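You operate a simulated robot arm through the tools that you are given. There is no shell and no other tool.

The job below is to be done with a simulated robot arm. You get a single attempt, and the scene is never put back.

## Task
Inch press B down to 120 degrees and leave it switched off there.
Fine: motor on, mode INCH, inch, mode OFF, motor off.
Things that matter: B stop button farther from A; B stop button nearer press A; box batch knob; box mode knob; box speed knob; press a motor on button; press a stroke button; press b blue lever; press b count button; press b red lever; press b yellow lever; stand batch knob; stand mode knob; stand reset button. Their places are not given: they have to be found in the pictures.

The check looks at the end state, three seconds after you hand in, the way a careful person would. Anything else that was tipped, shoved, dropped, spilled or broken makes it a failure.

## Robot
A 6-joint arm with a three-finger gripper, fixed in place. Base frame: the origin is at the foot of the arm, x ahead of it, y to its left, z up. Readings come in mm, degrees, newtons and seconds.
Its first joint turns from -166.0 to 166.0 degrees. Payload 4.89 kg.
The TCP is the grasp point between the finger pads, 30 mm short of the fingertips. In the tool frame z runs along the fingers and y along their closing line. Largest opening 164 mm; the body of the gripper starts 125 mm behind the TCP.
Orientation is that of the tool frame in the base frame, as a unit quaternion [w, x, y, z]. With the fingers straight down and closing along the base's y, the tool's x points along the base's -x, its y along +y and its z along -z.

## Interface
- The arm moves only by the tool nudge_tool. Its argument "rows" is a list of rows, each an object of numbers (a shift or turn left out is 0, a gripper value left out holds the last): "dx", "dy", "dz": the shift along the tool's x, y, z in mm; "rx", "ry", "rz": the turn, a rotation vector about the tool's x, y, z in degrees; "jaw": the finger opening in mm, from 0 to 164. In form: [{"dx": .., "dy": .., "dz": .., "rx": .., "ry": .., "rz": .., "jaw": ..}, ...]. A call has 1 to 20 rows; each row shifts and turns the commanded pose from where the row before left it, along the tool's axes as they then stand. Each row takes 0.2 s and may step no farther than 50 mm and 8.6 degrees from the row before; otherwise, or with a gripper value out of range, the whole call is refused. Where a pose cannot be reached the arm comes as near as it can. A force on the tool above 40 N (or 10 N above the force at the start of the call, whichever is more), or a blocked arm, ends the call early, and 0.2 s more pass. Each finger travels about 108 mm/s and halts on what it meets, pressing with about 36 N; the grip force reading is that of the motor and also rises with nothing between the fingers. The clock runs only during rows and for 0.2 s after the last one: add rows that do not move to give the fingers time. The reply holds the time, the measured pose of the TCP, the force on the tool along the base axes, the opening and the grip force, in the units named above and with some noise, with the torque about the TCP (base axes, N m) and any sound that the robot's microphone picked up, and new pictures: "views" is both (left out), scene, wrist or none.
- Cameras (640 x 400 px; columns grow to the right, rows downward): "scene" is fixed at [219.8, 649.9, 1269.7]; the picture's right is [-0.65, -0.76, 0.00], its down [-0.30, 0.26, -0.92] and it looks along [0.70, -0.60, -0.39] (base axes); focal length 329 px, centre (320, 200). "wrist" rides on the gripper at [76, -2, -152] in the tool frame; the picture's right is [0.02, 1.00, 0.00], its down [-0.88, 0.02, -0.47] and it looks along [-0.47, 0.01, 0.88] (tool axes); focal length 247 px, centre (320, 200).
- lift_body(by): slides the trunk up (or, below 0, down) by that many mm; the arm rides with it, the base frame stays. It gives what a move gives, with no picture.
- measure_at(camera, pixels): for up to 12 pixels [column, row] of the newest picture of that camera ("zoom" is the newest enlarged one), the place [x, y, z] in the base frame of the surface seen there, good to about 2 mm. It takes no simulated time.
- enlarge(camera, box): a new picture of the part [left, top, right, bottom] of that camera's present view, enlarged. It takes no simulated time.
- finish_job(): hands the job in; it is judged then, once.

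Open the gripper and draw the arm clear of the work before you hand the job in, unless the task says otherwise.

The tools are called as a command line: name --argument value ..., lists and objects as JSON in quotes. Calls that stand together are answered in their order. nudge_tool: Moves the arm, as the interface text tells. Its arguments: {"type":"object","properties":{"rows":{"type":"array","items":{"type":"object","properties":{"dx":{"type":"number"},"dy":{"type":"number"},"dz":{"type":"number"},"rx":{"type":"number"},"ry":{"type":"number"},"rz":{"type":"number"},"jaw":{"type":"number"}}}},"views":{"type":"string","enum":["both","scene","wrist","none"]}},"required":["rows"]} The other tools are called the same way: lift_body (by) slides the trunk up or down; measure_at (camera, pixels) gives the place of the surface under pixels of a picture; enlarge (camera, box) takes an enlarged picture of a part of a camera's view; finish_job () hands the job in.

At the start:

```text
time_s: 0.0
ee_pos: [614.1, 142.0, 1136.2]
tcp_rot: [-0.001, 0.0, 1.0, 0.0]
wrist_force: [0.5, 1.4, -1.3]
torque: [0.01, -0.01, 0.01]
finger_gap: 164.1
grip_force: 0.1
trunk travel left (down, up): [-175.0, 215.0]
```

scene: 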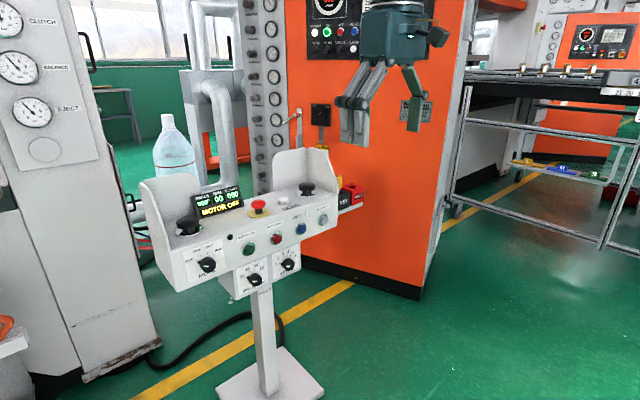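
wrist: 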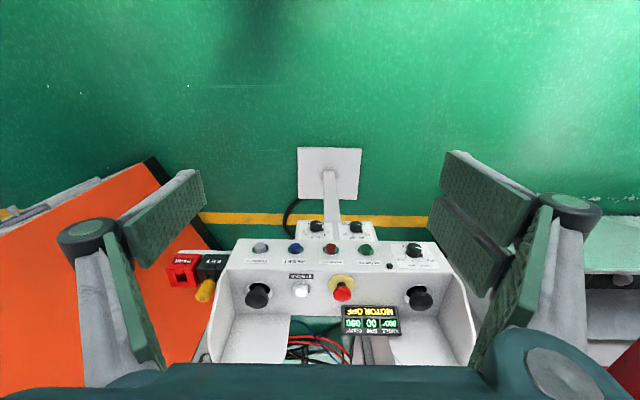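

The scene picture shows a control stand with a display "MOTOR OFF" (~215,203), knobs and buttons, and presses with panels behind it. I enlarge several parts to read labels.

enlarge --camera "scene" --box '[130, 140, 350, 300]'

enlarge --camera "wrist" --box '[160, 210, 480, 390]'

enlarge --camera "scene" --box '[230, 0, 470, 150]'

enlarge --camera "scene" --box '[440, 0, 640, 250]'

```text
2.50 times, centred on (240, 220) of scene
```

zoom: 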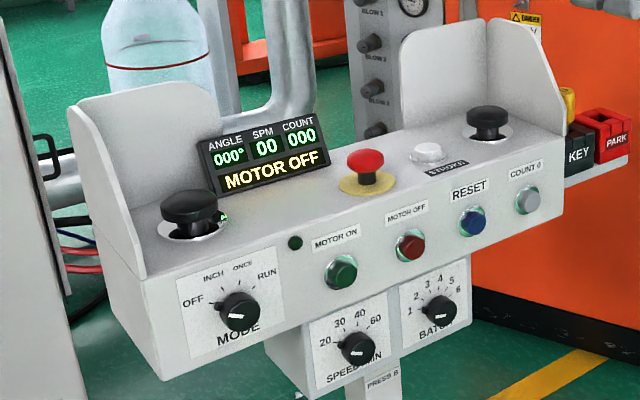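

```text
2.00 times, centred on (320, 300) of wrist
```

zoom: 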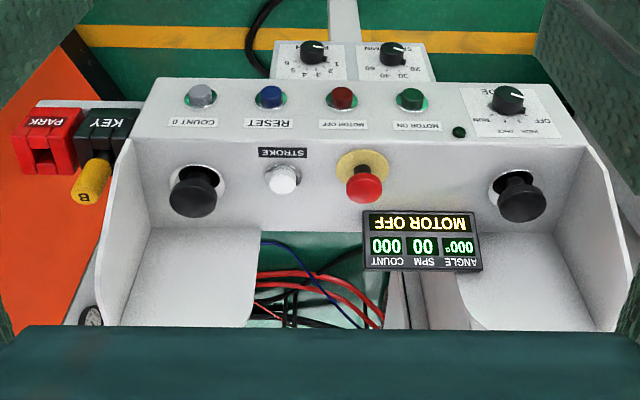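

```text
2.67 times, centred on (350, 75) of scene
```

zoom: 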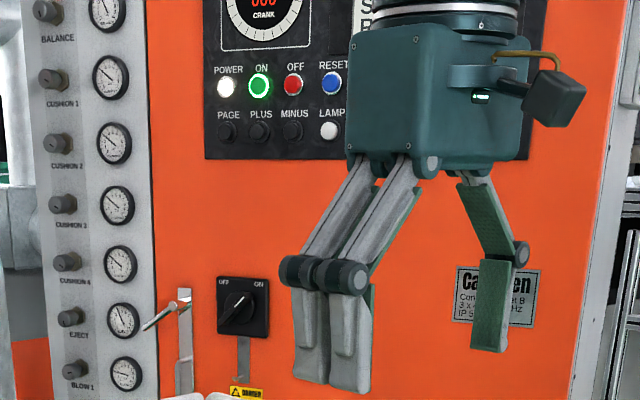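

```text
1.60 times, centred on (540, 125) of scene
```

zoom: 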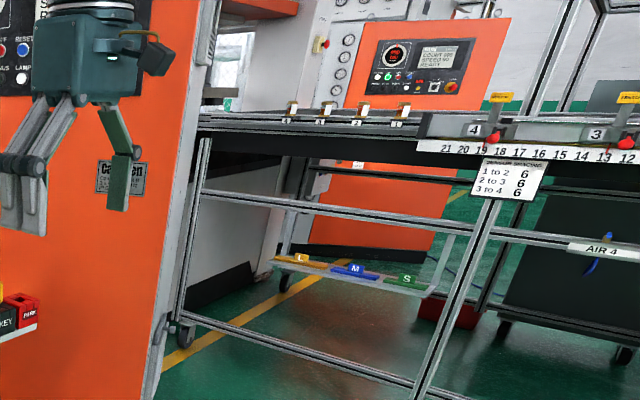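

The stand has a small tag "PRESS B" under it, and there are also things off to the sides (a box, press A). I look closer at tags, key holder, and other press panels.

enlarge --camera "scene" --box '[220, 240, 310, 300]'

enlarge --camera "scene" --box '[0, 0, 240, 150]'

enlarge --camera "scene" --box '[0, 250, 240, 400]'

enlarge --camera "scene" --box '[540, 0, 640, 80]'

enlarge --camera "scene" --box '[270, 90, 370, 220]'

```text
6.67 times, centred on (265, 270) of scene
```

zoom: 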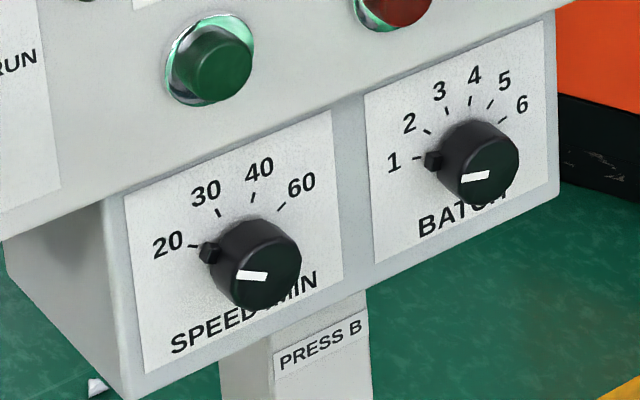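

```text
2.67 times, centred on (120, 75) of scene
```

zoom: 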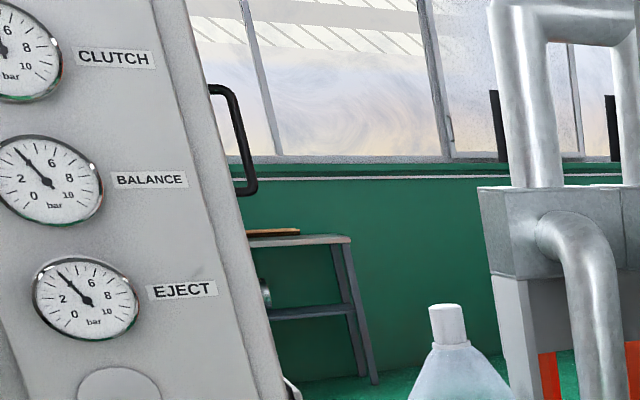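

```text
2.67 times, centred on (120, 325) of scene
```

zoom: 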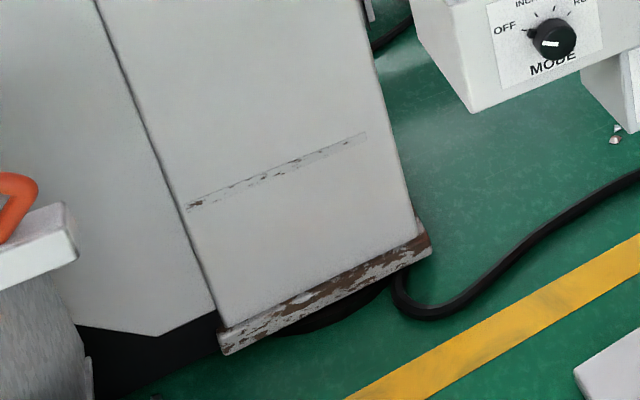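

```text
5.00 times, centred on (590, 40) of scene
```

zoom: 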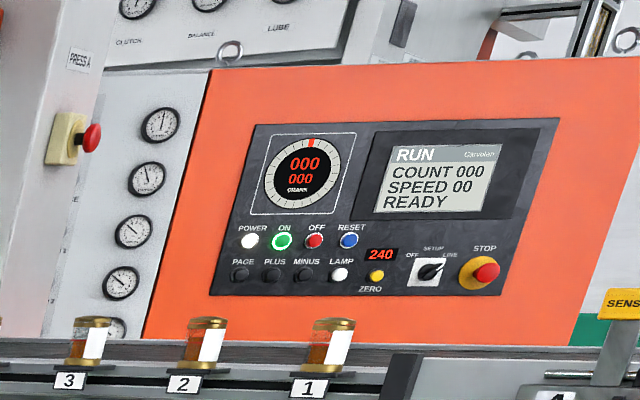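

```text
3.08 times, centred on (320, 155) of scene
```

zoom: 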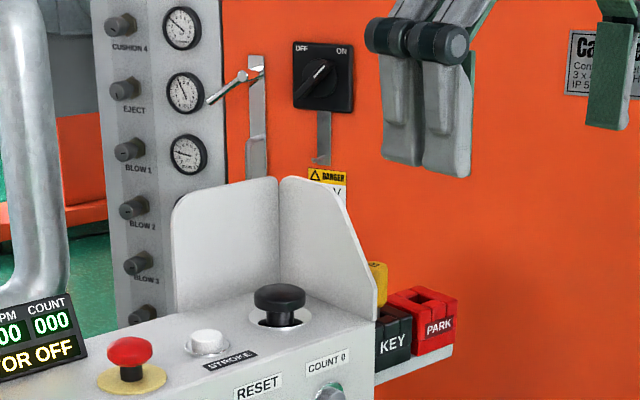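

The stand is tagged PRESS B; press A is the further press at right. I measure the stand's elements in the scene camera and the wrist camera.

enlarge --camera "scene" --box '[130, 140, 350, 300]'

measure_at --camera "scene" --pixels '[[206, 265], [249, 248], [275, 239], [301, 228], [322, 219], [188, 222], [257, 203], [283, 201], [306, 186], [255, 280], [287, 264], [217, 207]]'

measure_at --camera "wrist" --pixels '[[414, 249], [366, 250], [331, 249], [296, 248], [261, 247], [419, 298], [342, 294], [301, 290], [257, 295], [356, 227], [317, 227], [369, 325]]'

measure_at --camera "scene" --pixels '[[586, 20], [570, 40], [298, 115], [320, 115], [348, 190], [337, 202], [330, 28], [50, 40], [10, 335], [620, 350], [545, 30], [110, 90]]'

```text
2.50 times, centred on (240, 220) of scene
```

zoom: 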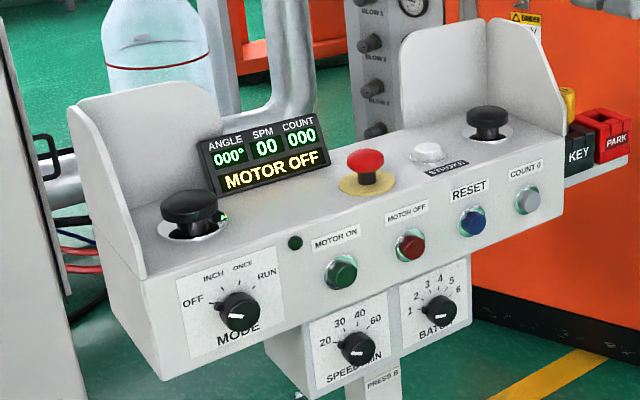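

```text
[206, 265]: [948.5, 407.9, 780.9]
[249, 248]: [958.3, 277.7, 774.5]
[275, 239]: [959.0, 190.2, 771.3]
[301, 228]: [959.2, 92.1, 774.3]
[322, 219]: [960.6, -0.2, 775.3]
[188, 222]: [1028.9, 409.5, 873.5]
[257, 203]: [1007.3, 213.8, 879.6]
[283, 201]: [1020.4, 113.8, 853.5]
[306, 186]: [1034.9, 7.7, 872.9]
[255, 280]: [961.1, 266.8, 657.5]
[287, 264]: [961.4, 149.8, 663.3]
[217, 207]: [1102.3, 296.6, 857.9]
```

```text
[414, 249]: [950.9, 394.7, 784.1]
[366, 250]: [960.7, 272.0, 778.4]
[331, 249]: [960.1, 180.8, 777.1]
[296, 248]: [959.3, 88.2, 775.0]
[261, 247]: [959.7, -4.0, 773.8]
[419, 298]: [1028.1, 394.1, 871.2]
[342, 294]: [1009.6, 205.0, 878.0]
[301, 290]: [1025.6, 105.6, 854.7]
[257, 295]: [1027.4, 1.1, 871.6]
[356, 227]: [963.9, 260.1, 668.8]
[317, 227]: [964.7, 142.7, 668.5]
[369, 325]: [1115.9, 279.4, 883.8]
```

```text
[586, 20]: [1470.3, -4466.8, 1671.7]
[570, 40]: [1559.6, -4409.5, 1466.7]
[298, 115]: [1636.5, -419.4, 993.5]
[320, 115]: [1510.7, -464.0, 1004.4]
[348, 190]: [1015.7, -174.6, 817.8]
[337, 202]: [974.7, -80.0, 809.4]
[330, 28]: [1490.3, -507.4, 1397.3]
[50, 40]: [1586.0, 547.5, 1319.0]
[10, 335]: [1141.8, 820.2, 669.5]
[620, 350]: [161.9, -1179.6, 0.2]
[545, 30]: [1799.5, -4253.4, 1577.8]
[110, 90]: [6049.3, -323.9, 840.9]
```

Press A (y≈-4400) is far out of reach, and the stand is about 950 mm ahead of the arm. I tilt the tool up at its present place so the wrist camera looks ahead at the stand and the press.

nudge_tool --rows '[{"ry": -8}, {"ry": -8}, {"ry": -8}, {"ry": -8}, {"ry": -8}]' --views "both"

```text
time_s: 1.2
ee_pos: [615.1, 143.7, 1137.4]
tcp_rot: [0.343, 0.0, 0.939, 0.0]
wrist_force: [0.1, -0.8, 0.2]
torque: [-0.04, 0.07, -0.03]
finger_gap: 164.0
grip_force: 0.1
trunk travel left (down, up): [-175.0, 215.0]
```

scene: 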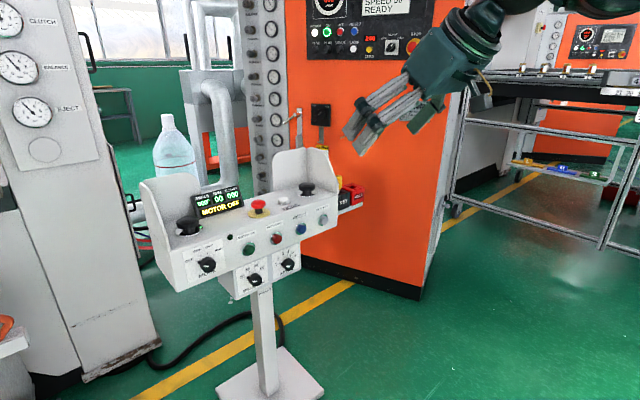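
wrist: 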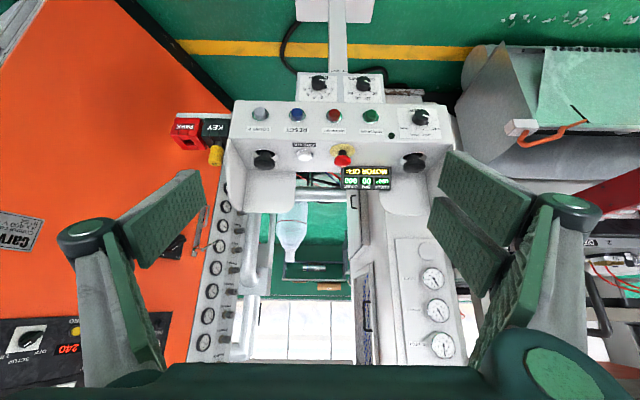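

The wrist view is upside down with the tool tilted up; I turn it 180° about the tool axis so the camera sits on top, which suits work on the front panel and reading the display.

nudge_tool --rows '[{"rz": 8.5}, {"rz": 8.5}, {"rz": 8.5}, {"rz": 8.5}, {"rz": 8.5}, {"rz": 8.5}, {"rz": 8.5}, {"rz": 8.5}, {"rz": 8.5}, {"rz": 8.5}]' --views "both"

```text
time_s: 3.4
ee_pos: [614.1, 143.6, 1137.1]
tcp_rot: [0.252, 0.636, 0.692, 0.232]
wrist_force: [0.6, -0.2, 0.2]
torque: [0.01, 0.01, -0.01]
finger_gap: 164.4
grip_force: 0.0
trunk travel left (down, up): [-175.0, 215.0]
```

scene: 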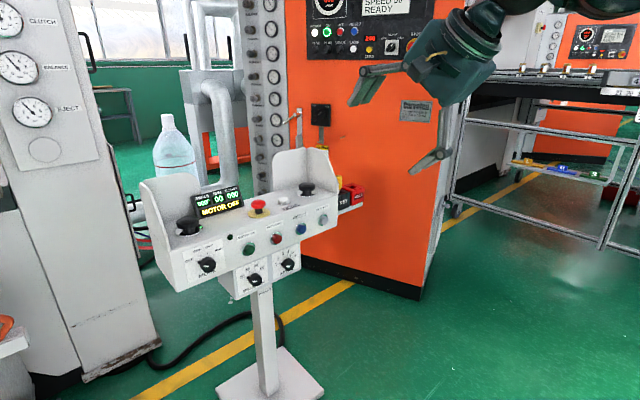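
wrist: 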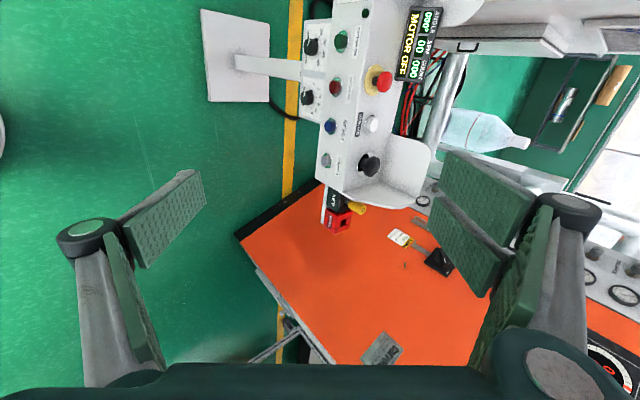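

The turn goes fine (the camera now looks right at the KEY/PARK holder). I carry on the roll to complete 180°.

nudge_tool --rows '[{"rz": 8.5}, {"rz": 8.5}, {"rz": 8.5}, {"rz": 8.5}, {"rz": 8.5}, {"rz": 8.5}, {"rz": 8.5}, {"rz": 8.5}, {"rz": 8.5}, {"rz": 8.5}, {"rz": 8.5}, {"rz": 1.5}]' --views "both"

```text
time_s: 6.0
ee_pos: [630.6, -7.1, 1136.4]
tcp_rot: [-0.01, 0.939, 0.029, 0.344]
wrist_force: [1.1, 0.2, -0.7]
torque: [-0.05, -0.03, -0.07]
finger_gap: 164.0
grip_force: 0.2
out of reach, approached as far as the arm can: row 8, 9, 10, 11, 12
trunk travel left (down, up): [-175.0, 215.0]
```

scene: 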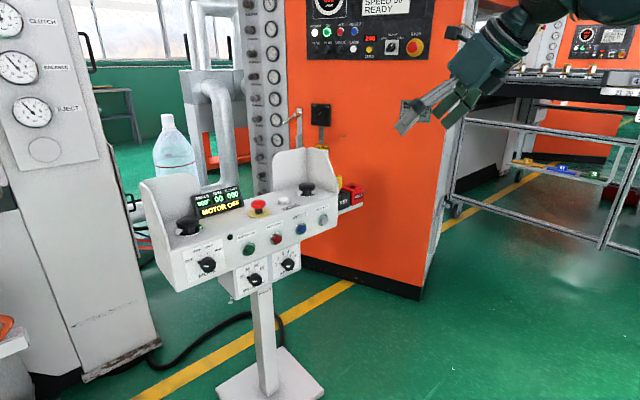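
wrist: 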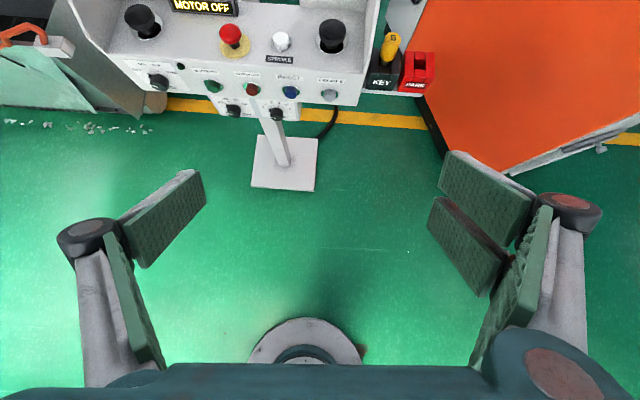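

The roll completed, but the arm was limited and drifted to y≈-7. I now level the tool (ry positive) to see whether the camera-up horizontal pose is reachable, and check the pose reading.

nudge_tool --rows '[{"ry": 8}, {"ry": 8}, {"ry": 8}, {"ry": 8}]' --views "both"

```text
time_s: 7.0
ee_pos: [630.1, -6.0, 1137.8]
tcp_rot: [-0.016, 0.807, 0.024, 0.59]
wrist_force: [-1.6, 0.0, 0.3]
torque: [-0.01, -0.04, -0.05]
finger_gap: 164.0
grip_force: 0.1
trunk travel left (down, up): [-175.0, 215.0]
```

scene: 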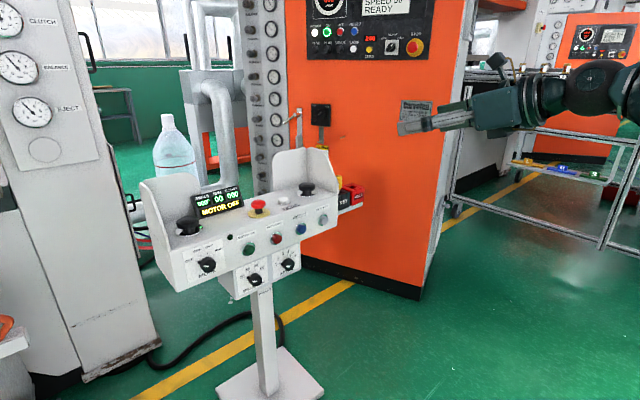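
wrist: 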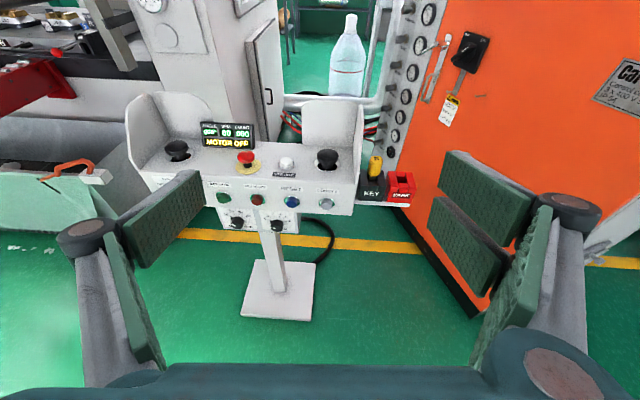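

The camera-up pose works and the wrist view now shows the stand upright. I level out slightly and yaw left to see what lies on the left (red arm, orange handle, gauges).

nudge_tool --rows '[{"ry": 8}, {"ry": 8}, {"rx": 8}, {"rx": 8}, {"rx": 8}, {"rx": 8}]' --views "both"

```text
time_s: 8.4
ee_pos: [636.7, -4.3, 1169.3]
tcp_rot: [-0.217, 0.685, 0.214, 0.662]
wrist_force: [-0.2, 1.4, -0.1]
torque: [-0.06, 0.04, -0.11]
finger_gap: 164.1
grip_force: 0.1
out of reach, approached as far as the arm can: row 2, 3
trunk travel left (down, up): [-175.0, 215.0]
```

scene: 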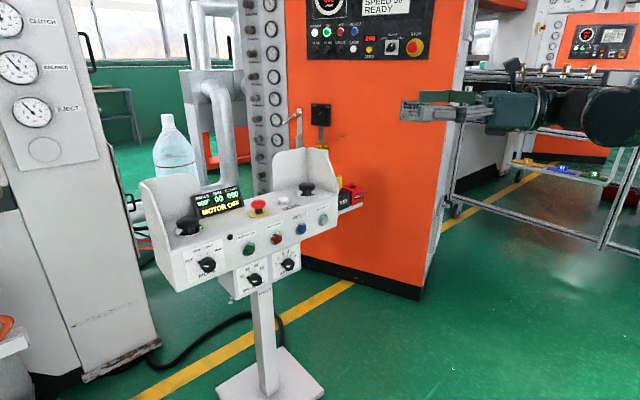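
wrist: 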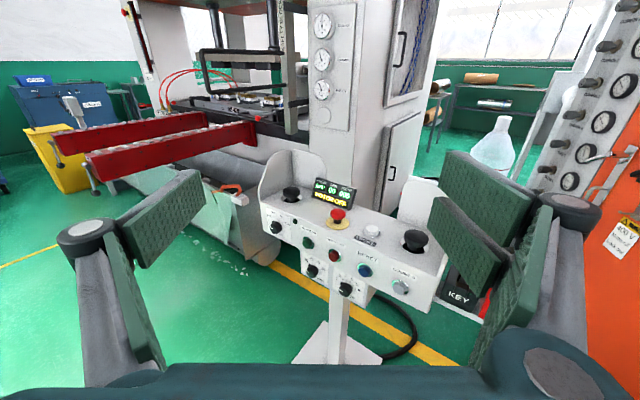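

The stand plus press B's die area and red bolster arms are visible. I keep yawing left to see whether a separate control "box" exists.

nudge_tool --rows '[{"rx": 8}, {"rx": 8}, {"rx": 8}, {"rx": 8}, {"rx": 8}, {"rx": 8}]' --views "wrist"

```text
time_s: 9.8
ee_pos: [636.3, -6.0, 1170.6]
tcp_rot: [-0.477, 0.537, 0.464, 0.518]
wrist_force: [-0.7, 0.5, 1.3]
torque: [-0.12, -0.02, -0.23]
finger_gap: 163.9
grip_force: 0.0
trunk travel left (down, up): [-175.0, 215.0]
```

wrist: 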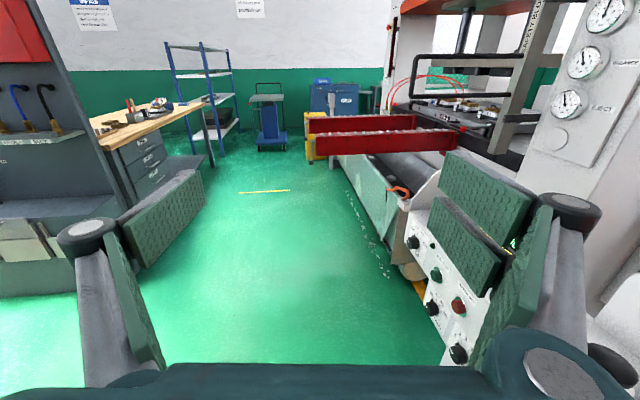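

Only workbench and shelves on the left. I yaw back to the right past the stand to view that side.

nudge_tool --rows '[{"rx": -8}, {"rx": -8}, {"rx": -8}, {"rx": -8}, {"rx": -8}, {"rx": -8}, {"rx": -8}, {"rx": -8}, {"rx": -8}, {"rx": -8}, {"rx": -8}, {"rx": -8}, {"rx": -8}, {"rx": -8}, {"rx": -8}, {"rx": -8}]' --views "wrist"

```text
time_s: 13.2
ee_pos: [635.7, -76.3, 1196.6]
tcp_rot: [0.059, 0.689, -0.046, 0.721]
wrist_force: [0.5, 0.3, 0.3]
torque: [0.02, 0.01, -0.1]
finger_gap: 163.8
grip_force: 0.1
out of reach, approached as far as the arm can: row 11, 12, 13, 14, 15, 16
trunk travel left (down, up): [-175.0, 215.0]
```

wrist: 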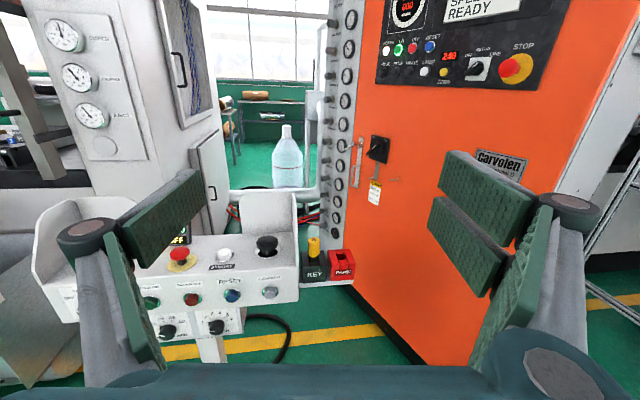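

This view shows press B's own panel (440,50) and the key holder (320,255). I enlarge them to read status.

enlarge --camera "wrist" --box '[370, 0, 550, 110]'

enlarge --camera "wrist" --box '[270, 120, 430, 290]'

enlarge --camera "scene" --box '[300, 0, 440, 70]'

```text
3.56 times, centred on (460, 55) of wrist
```

zoom: 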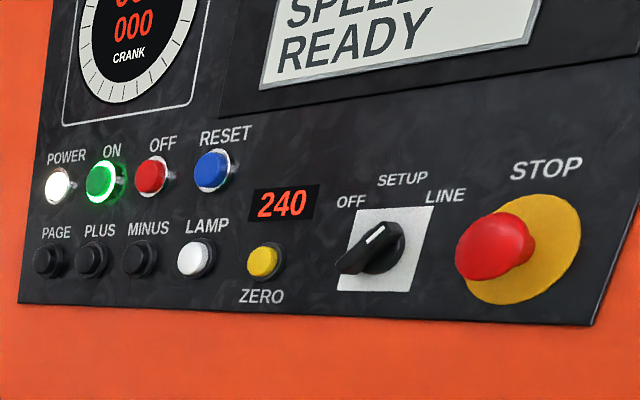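

```text
2.35 times, centred on (350, 205) of wrist
```

zoom: 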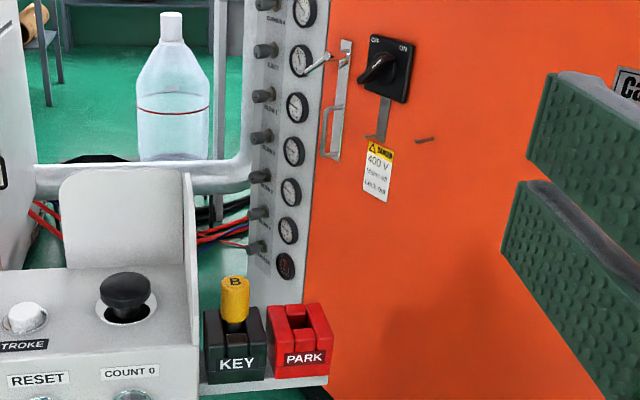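

```text
4.57 times, centred on (370, 35) of scene
```

zoom: 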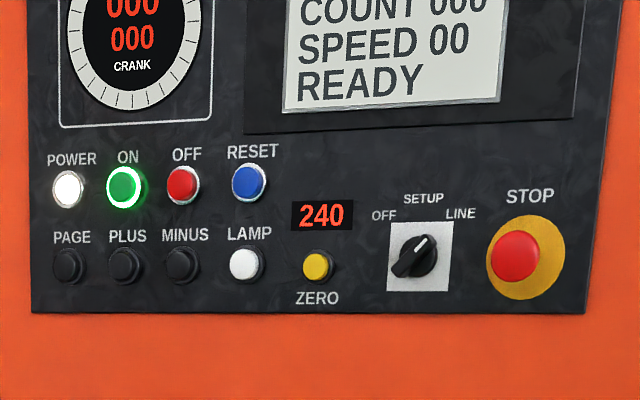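

Press B's own panel reads READY with its selector at OFF/SETUP area; the stand's tag says PRESS B and its display reads MOTOR OFF. I measure the stand's front plate and knob faces from an enlarged scene picture to get the panel's tilt and button protrusions.

enlarge --camera "scene" --box '[180, 210, 280, 300]'

```text
4.44 times, centred on (230, 255) of scene
```

zoom: 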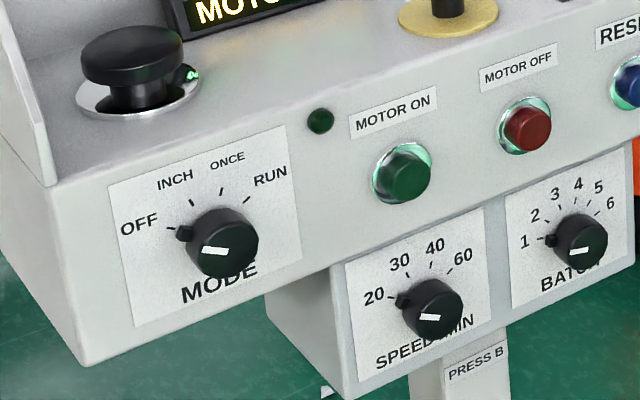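

measure_at --camera "zoom" --pixels '[[120, 195], [285, 135], [140, 318], [297, 258], [212, 250], [188, 232], [243, 215], [400, 180], [438, 175], [526, 130], [320, 120], [420, 60]]'

measure_at --camera "zoom" --pixels '[[60, 210], [85, 350], [350, 130], [434, 97], [430, 315], [470, 225], [130, 55], [100, 105], [172, 220], [192, 202], [222, 190], [250, 200]]'

```text
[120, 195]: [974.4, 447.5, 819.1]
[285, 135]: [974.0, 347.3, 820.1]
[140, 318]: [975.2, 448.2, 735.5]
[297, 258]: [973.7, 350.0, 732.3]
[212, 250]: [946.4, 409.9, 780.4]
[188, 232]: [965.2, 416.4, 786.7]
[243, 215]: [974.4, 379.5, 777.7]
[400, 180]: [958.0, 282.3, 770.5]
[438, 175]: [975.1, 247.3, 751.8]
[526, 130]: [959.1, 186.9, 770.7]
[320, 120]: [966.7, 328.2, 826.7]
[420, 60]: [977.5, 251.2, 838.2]
```

```text
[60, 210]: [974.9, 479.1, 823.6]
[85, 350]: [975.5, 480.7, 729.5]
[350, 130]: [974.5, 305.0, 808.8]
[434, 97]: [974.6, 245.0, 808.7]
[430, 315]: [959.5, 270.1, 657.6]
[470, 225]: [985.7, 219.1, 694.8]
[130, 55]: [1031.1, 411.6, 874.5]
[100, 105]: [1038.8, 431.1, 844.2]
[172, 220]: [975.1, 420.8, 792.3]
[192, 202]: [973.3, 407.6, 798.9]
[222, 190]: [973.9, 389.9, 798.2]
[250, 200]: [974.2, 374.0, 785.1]
```

The panel is the vertical plane x≈975: MOTOR ON centre ≈(958,275,772), mode knob centre ≈(947,398,772). I correct the yaw and pitch, close the fingers, and move down/left in front of MOTOR ON, staying well back at x≈640.

nudge_tool --rows '[{"rx": 8.4, "jaw": 0}, {"ry": -2.6}, {"dx": -33, "dy": -29}, {"dx": -33, "dy": -29}, {"dx": -33, "dy": -29}, {"dx": -33, "dy": -29}, {"dx": -33, "dy": -29}, {"dx": -33, "dy": -29}, {"dx": -33, "dy": -29}, {"dx": -33, "dy": -29}, {"dx": -33, "dy": -29}, {"dx": -33, "dy": -29}, {"dx": -33, "dy": -29}, {"dx": -33, "dy": -29}]' --views "both"

```text
time_s: 16.2
ee_pos: [762.0, 295.0, 1079.6]
tcp_rot: [0.058, 0.715, -0.049, 0.695]
wrist_force: [-0.3, -1.5, 0.8]
torque: [0.06, 0.08, 0.2]
finger_gap: 0.0
grip_force: 36.2
out of reach, approached as far as the arm can: row 1, 3, 4, 5, 6, 7, 8, 9, 10, 11, 12, 13, 14
trunk travel left (down, up): [-175.0, 215.0]
```

scene: 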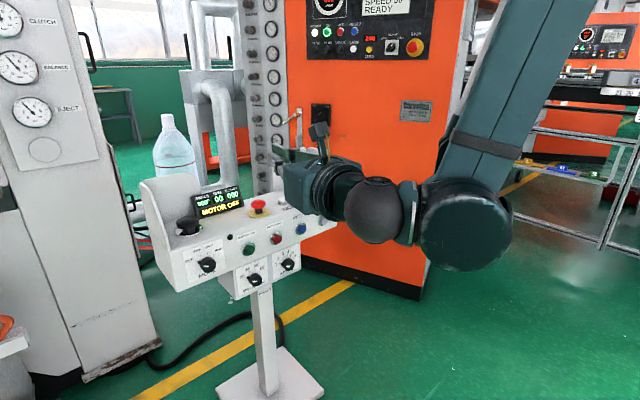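
wrist: 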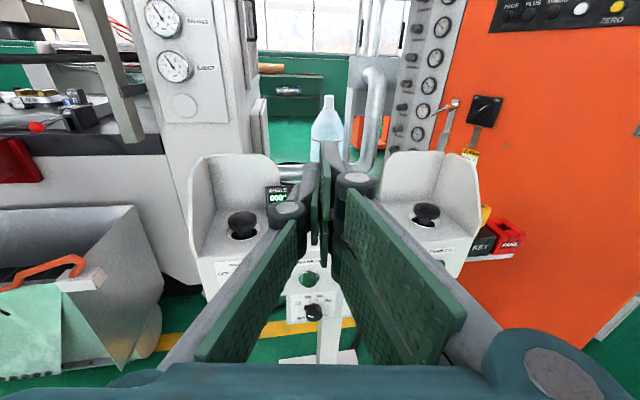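

The horizontal camera-up pose close to the base is past the arm's reach; it stopped at (762,295,1080), clear of the stand. The shoulder is evidently high, so I lower the trunk, which moves the arm straight down with fingertips at x≈792, short of the stand at x≈947.

lift_body --by -150

```text
time_s: 17.9
ee_pos: [760.7, 296.5, 929.5]
tcp_rot: [0.057, 0.715, -0.049, 0.695]
wrist_force: [-0.4, 0.9, -0.2]
torque: [-0.02, -0.01, -0.01]
finger_gap: 0.1
grip_force: 36.0
trunk travel left (down, up): [-25.0, 365.0]
```

Now at (761,297,930) with yaw about -8.6°. I correct the yaw and step down with small rows, checking reach.

nudge_tool --rows '[{"rx": 4.3}, {"rx": 4.3}, {"dx": -30}, {"dx": -30}, {"dx": -30}]' --views "both"

```text
time_s: 19.1
ee_pos: [800.0, 325.3, 915.6]
tcp_rot: [0.005, 0.719, 0.002, 0.695]
wrist_force: [-0.9, -0.7, 0.7]
torque: [0.01, 0.13, 0.07]
finger_gap: 0.0
grip_force: 36.1
out of reach, approached as far as the arm can: row 1, 2, 3, 4, 5
trunk travel left (down, up): [-25.0, 365.0]
```

scene: 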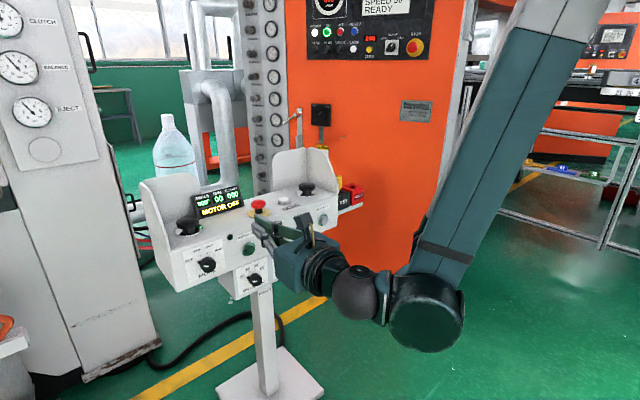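
wrist: 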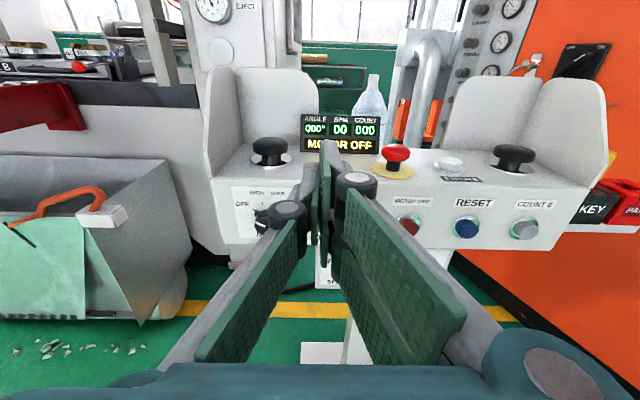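

The tool is now level with yaw ≈0 at (800,325,916), but reach is still limited on the way down. I measure where the arm's links are to understand the limiting geometry.

measure_at --camera "scene" --pixels '[[425, 315], [355, 292], [325, 272], [298, 265], [500, 150], [520, 60], [555, 5], [450, 250], [385, 305]]'

```text
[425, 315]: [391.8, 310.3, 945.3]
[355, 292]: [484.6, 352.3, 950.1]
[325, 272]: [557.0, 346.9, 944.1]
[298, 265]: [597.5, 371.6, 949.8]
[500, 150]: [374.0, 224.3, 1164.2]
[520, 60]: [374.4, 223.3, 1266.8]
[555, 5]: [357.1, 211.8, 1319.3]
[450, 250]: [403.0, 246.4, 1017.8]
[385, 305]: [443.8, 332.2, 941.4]
```

The forearm hangs nearly vertically with the wrist at about (440–530,300,930), so going farther forward should free it. I step forward 40 mm, then down in small rows.

nudge_tool --rows '[{"dz": 20, "dy": 25}, {"dz": 20, "dy": 25}, {"dx": -10}, {"dx": -10}]' --views "none"

```text
time_s: 20.1
ee_pos: [847.9, 277.2, 903.6]
tcp_rot: [0.004, 0.718, 0.002, 0.696]
wrist_force: [-0.1, 0.6, -0.4]
torque: [-0.03, 0.08, -0.02]
finger_gap: 0.2
grip_force: 35.8
out of reach, approached as far as the arm can: row 3, 4
trunk travel left (down, up): [-25.0, 365.0]
```

The limit looks like the last joint being near its stop after my +180° roll, so every later move was hampered. I roll back the other way in place (tips at x≈878, z≈904, clear of the stand).

nudge_tool --rows '[{"rz": -8.5}, {"rz": -8.5}, {"rz": -8.5}, {"rz": -8.5}, {"rz": -8.5}, {"rz": -8.5}, {"rz": -8.5}, {"rz": -8.5}, {"rz": -8.5}, {"rz": -8.5}, {"rz": -5}]' --views "both"

```text
time_s: 22.6
ee_pos: [846.5, 277.4, 903.0]
tcp_rot: [0.496, 0.506, 0.51, 0.488]
wrist_force: [-0.3, 0.1, -0.8]
torque: [-0.01, 0.01, 0.01]
finger_gap: 0.0
grip_force: 35.6
trunk travel left (down, up): [-25.0, 365.0]
```

scene: 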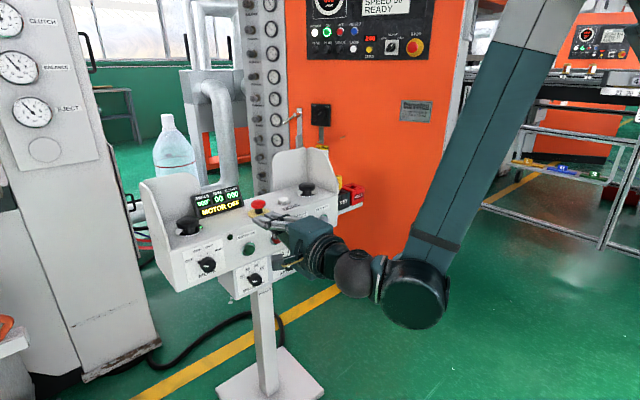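
wrist: 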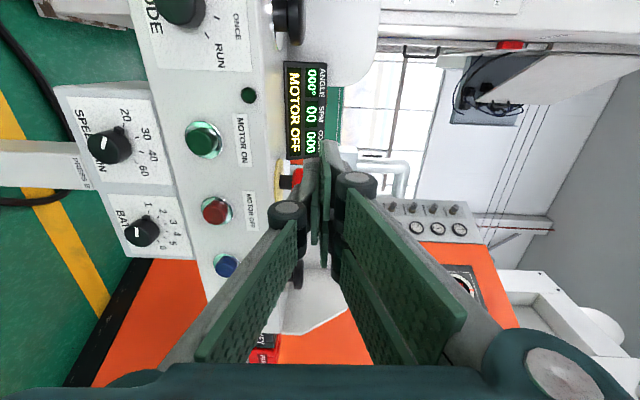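

The roll came back exactly to tool y = up, and the wrist view shows mode knob, MOTOR ON and the display (rotated). I now test moving down (tool −y) toward z≈772.

nudge_tool --rows '[{"dy": -25}, {"dy": -25}, {"dy": -25}, {"dy": -25}]' --views "both"

```text
time_s: 23.6
ee_pos: [888.4, 302.1, 860.9]
tcp_rot: [0.496, 0.506, 0.51, 0.488]
wrist_force: [0.4, -0.9, 1.0]
torque: [0.05, 0.08, 0.02]
finger_gap: 0.0
grip_force: 35.6
out of reach, approached as far as the arm can: row 1, 2, 3, 4
trunk travel left (down, up): [-25.0, 365.0]
```

scene: 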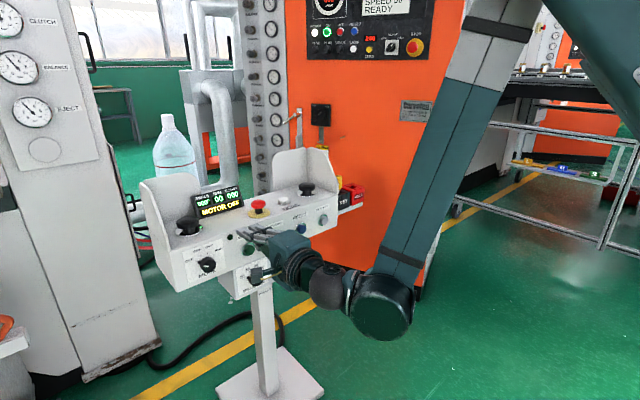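
wrist: 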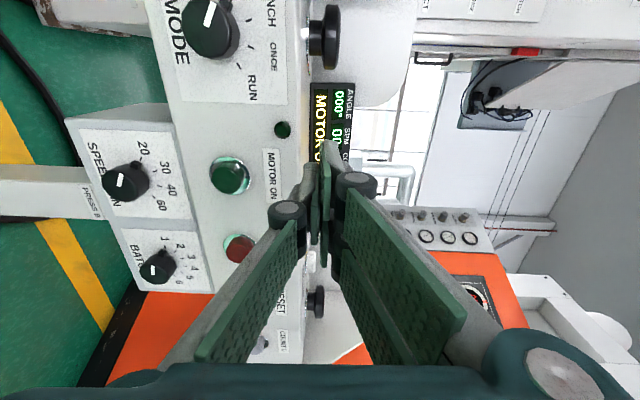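

Still limited: it drifted forward to x≈888 (tips ≈918) and z≈861. I measure the links again to find which joint is the limit before moving further.

measure_at --camera "scene" --pixels '[[382, 305], [330, 285], [300, 265], [415, 215], [440, 150], [480, 50], [500, 10], [590, 60], [620, 110], [560, 15]]'

enlarge --camera "scene" --box '[240, 0, 640, 350]'

```text
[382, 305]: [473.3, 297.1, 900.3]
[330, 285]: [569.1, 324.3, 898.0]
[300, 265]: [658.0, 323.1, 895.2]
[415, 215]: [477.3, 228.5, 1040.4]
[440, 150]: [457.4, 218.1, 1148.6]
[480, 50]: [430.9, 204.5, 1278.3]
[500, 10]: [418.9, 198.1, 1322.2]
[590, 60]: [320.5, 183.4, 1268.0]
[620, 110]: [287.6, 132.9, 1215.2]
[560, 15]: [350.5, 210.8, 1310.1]
```

```text
1.14 times, centred on (440, 175) of scene
```

zoom: 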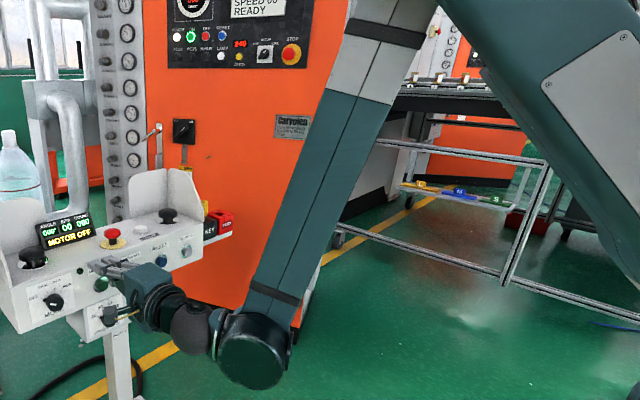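

The forearm-to-tool bend is what is limiting (tool level needs more bend than allowed), so I pitch the tool down ~20°, roll back 90° to the original roll, and back off a little from the stand.

nudge_tool --rows '[{"rx": 8}, {"rx": 8}, {"rx": 4}, {"dz": -20}, {"rz": -8.5}, {"rz": -8.5}, {"rz": -8.5}, {"rz": -8.5}, {"rz": -8.5}, {"rz": -8.5}, {"rz": -8.5}, {"rz": -8.5}, {"rz": -8.5}, {"rz": -8.5}, {"rz": -5}]' --views "both"

```text
time_s: 26.8
ee_pos: [868.4, 300.8, 870.1]
tcp_rot: [0.561, -0.003, 0.828, -0.006]
wrist_force: [-0.2, 0.3, 0.3]
torque: [-0.01, 0.01, 0.02]
finger_gap: 0.0
grip_force: 36.2
trunk travel left (down, up): [-25.0, 365.0]
```

scene: 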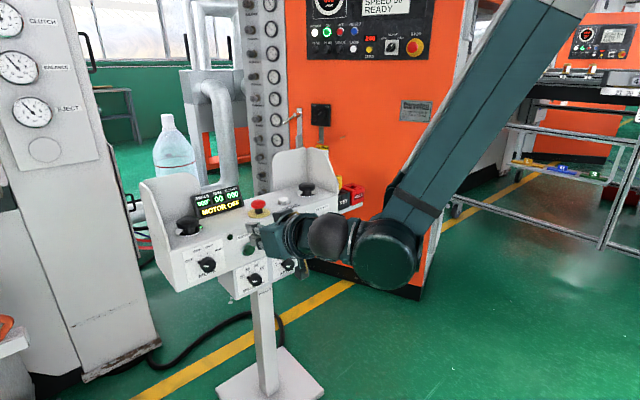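
wrist: 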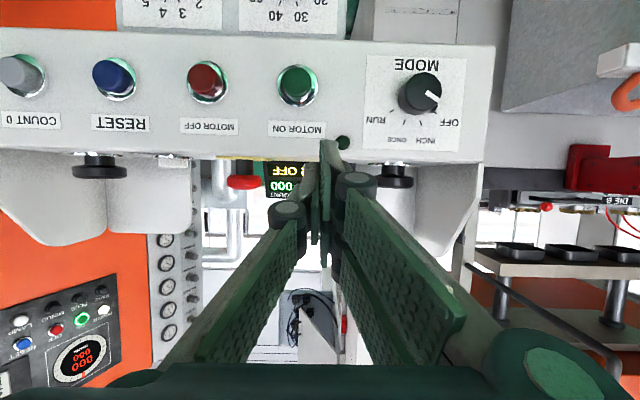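

The pose is exact now: pitch ≈22° down, TCP (868,301,870), no reach problem. I move to a pre-press point in front of MOTOR ON with the tips at about (925,275,763).

nudge_tool --rows '[{"dx": 26.2, "dy": -8.6, "dz": 20.8}, {"dx": 26.2, "dy": -8.6, "dz": 20.8}, {"dx": 26.2, "dy": -8.6, "dz": 20.8}]' --views "both"

```text
time_s: 27.6
ee_pos: [899.8, 272.9, 773.7]
tcp_rot: [0.562, -0.002, 0.827, -0.005]
wrist_force: [-1.7, -0.5, 0.7]
torque: [0.02, 0.11, 0.05]
finger_gap: 0.3
grip_force: 36.2
trunk travel left (down, up): [-25.0, 365.0]
```

scene: 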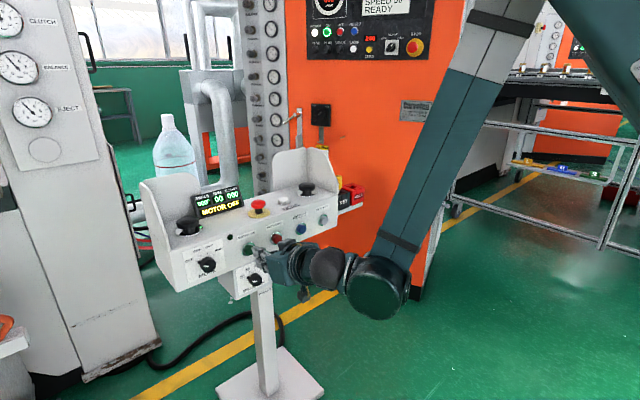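
wrist: 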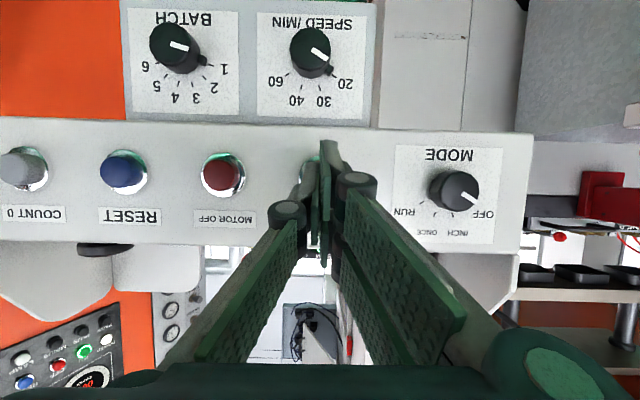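

The tips are now in front of the green button; I enlarge the wrist view to check alignment and measure the neighbours.

enlarge --camera "wrist" --box '[180, 110, 500, 290]'

measure_at --camera "wrist" --pixels '[[222, 172], [122, 170], [303, 165], [455, 190], [326, 150], [395, 206], [428, 217], [450, 218], [472, 209], [474, 206]]'

enlarge --camera "scene" --box '[190, 210, 310, 300]'

```text
2.00 times, centred on (340, 200) of wrist
```

zoom: 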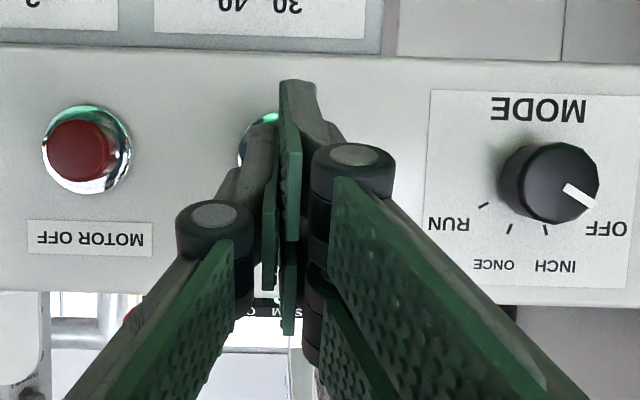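

```text
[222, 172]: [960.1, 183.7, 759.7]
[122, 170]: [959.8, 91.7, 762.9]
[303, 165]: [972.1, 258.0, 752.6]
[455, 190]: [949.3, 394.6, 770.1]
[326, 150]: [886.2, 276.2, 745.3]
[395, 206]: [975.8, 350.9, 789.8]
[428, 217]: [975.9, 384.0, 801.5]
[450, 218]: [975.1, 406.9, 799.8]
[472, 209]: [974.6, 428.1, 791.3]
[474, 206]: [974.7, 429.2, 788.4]
```

```text
4.44 times, centred on (250, 255) of scene
```

zoom: 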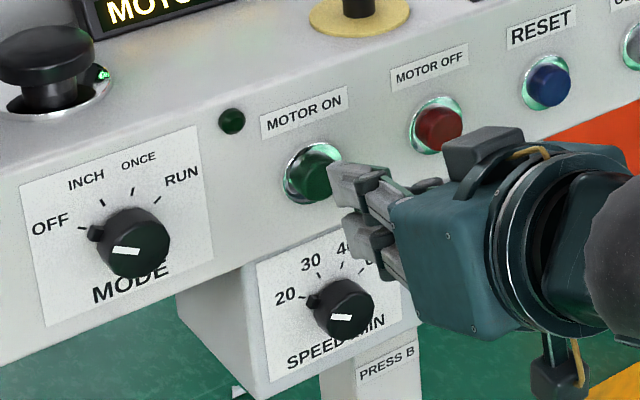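

The gripper visibly has two finger links on one side; I measure the tip blocks in the enlarged scene view to know which part will touch first.

measure_at --camera "zoom" --pixels '[[335, 170], [335, 195], [350, 165], [355, 200], [345, 215], [350, 235], [385, 190], [385, 230], [320, 175], [310, 160], [295, 185], [325, 150]]'

enlarge --camera "scene" --box '[240, 230, 290, 275]'

```text
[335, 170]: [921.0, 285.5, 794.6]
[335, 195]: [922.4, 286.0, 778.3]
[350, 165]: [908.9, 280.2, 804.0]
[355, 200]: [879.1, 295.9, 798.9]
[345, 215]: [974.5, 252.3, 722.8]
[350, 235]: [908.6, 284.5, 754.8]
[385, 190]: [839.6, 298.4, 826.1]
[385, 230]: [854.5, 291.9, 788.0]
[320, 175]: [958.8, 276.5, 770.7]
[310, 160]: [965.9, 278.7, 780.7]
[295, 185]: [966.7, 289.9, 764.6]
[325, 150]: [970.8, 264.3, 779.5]
```

```text
8.89 times, centred on (265, 252) of scene
```

zoom: 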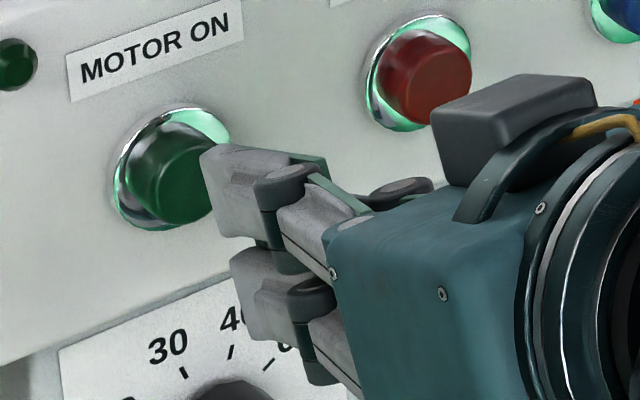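

On its left side the gripper has two finger links (upper one most forward due to the pitch), one on the right. I aim the upper finger at the button centre and advance along +x in small steps.

nudge_tool --rows '[{"dx": -3.05, "dy": -2, "dz": 20.3}, {"dx": -0.74, "dz": 1.86}, {"dx": -0.74, "dz": 1.86}, {"dx": -0.74, "dz": 1.86}, {"dx": -0.74, "dz": 1.86}]' --views "scene"

```text
time_s: 28.8
ee_pos: [926.6, 271.2, 768.6]
tcp_rot: [0.561, -0.002, 0.828, -0.005]
wrist_force: [0.0, 0.4, 0.0]
torque: [-0.03, -0.02, -0.01]
finger_gap: 0.0
grip_force: 36.2
trunk travel left (down, up): [-25.0, 365.0]
```

scene: 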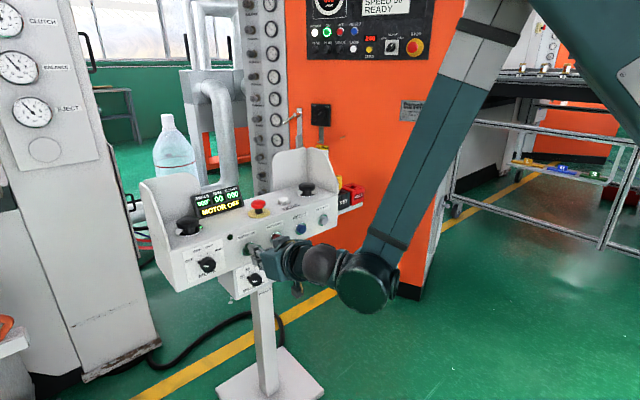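

No contact yet at TCP x≈927. I advance in further 1.5–2 mm steps and watch force and display.

nudge_tool --rows '[{"dx": -0.74, "dz": 1.86}, {"dx": -0.74, "dz": 1.86}, {"dx": -0.74, "dz": 1.86}]' --views "scene"

enlarge --camera "scene" --box '[180, 175, 300, 275]'

```text
time_s: 29.6
ee_pos: [931.6, 271.8, 767.3]
tcp_rot: [0.562, -0.003, 0.827, -0.004]
wrist_force: [-2.5, 0.3, 3.4]
torque: [-0.02, -0.11, 0.0]
finger_gap: 0.2
grip_force: 35.3
trunk travel left (down, up): [-25.0, 365.0]
heard: click
```

scene: 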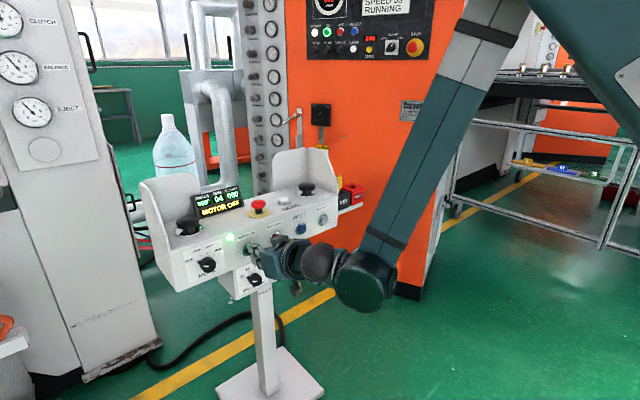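

```text
4.00 times, centred on (240, 225) of scene
```

zoom: 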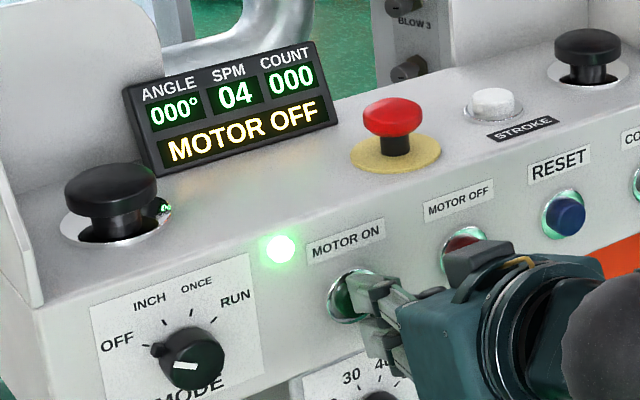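

A click was heard, the green lamp by MOTOR ON lit and SPM is climbing (04). I back straight off 35 mm and look again.

nudge_tool --rows '[{"dx": 3.7, "dz": -9.3}, {"dx": 9.3, "dz": -23.2}]' --views "both"

enlarge --camera "scene" --box '[180, 175, 300, 275]'

```text
time_s: 30.1
ee_pos: [896.2, 270.9, 770.3]
tcp_rot: [0.561, -0.002, 0.828, -0.005]
wrist_force: [-0.5, 0.8, 0.2]
torque: [-0.03, -0.04, -0.02]
finger_gap: 0.2
grip_force: 35.8
trunk travel left (down, up): [-25.0, 365.0]
```

scene: 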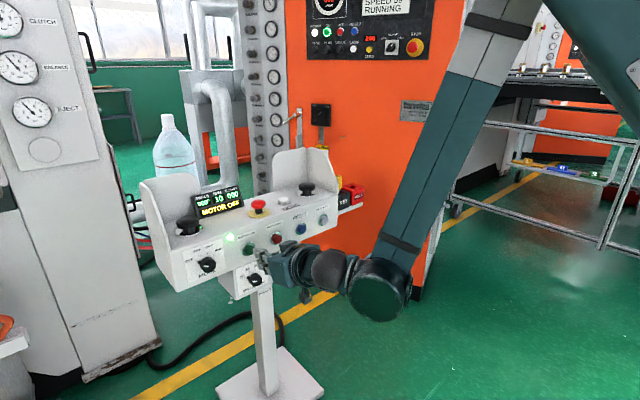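
wrist: 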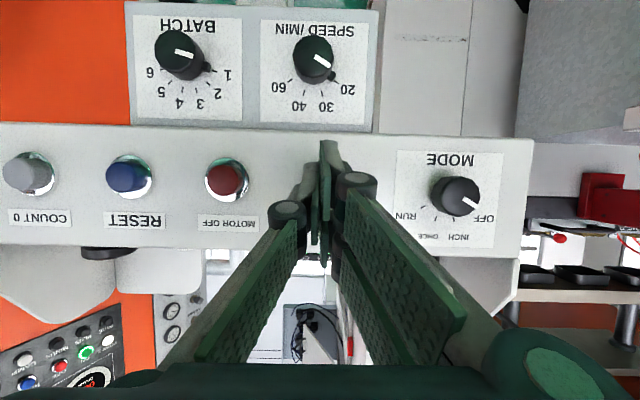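

```text
4.00 times, centred on (240, 225) of scene
```

zoom: 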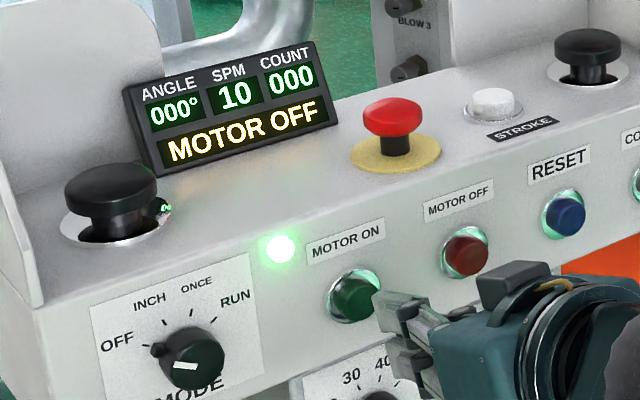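

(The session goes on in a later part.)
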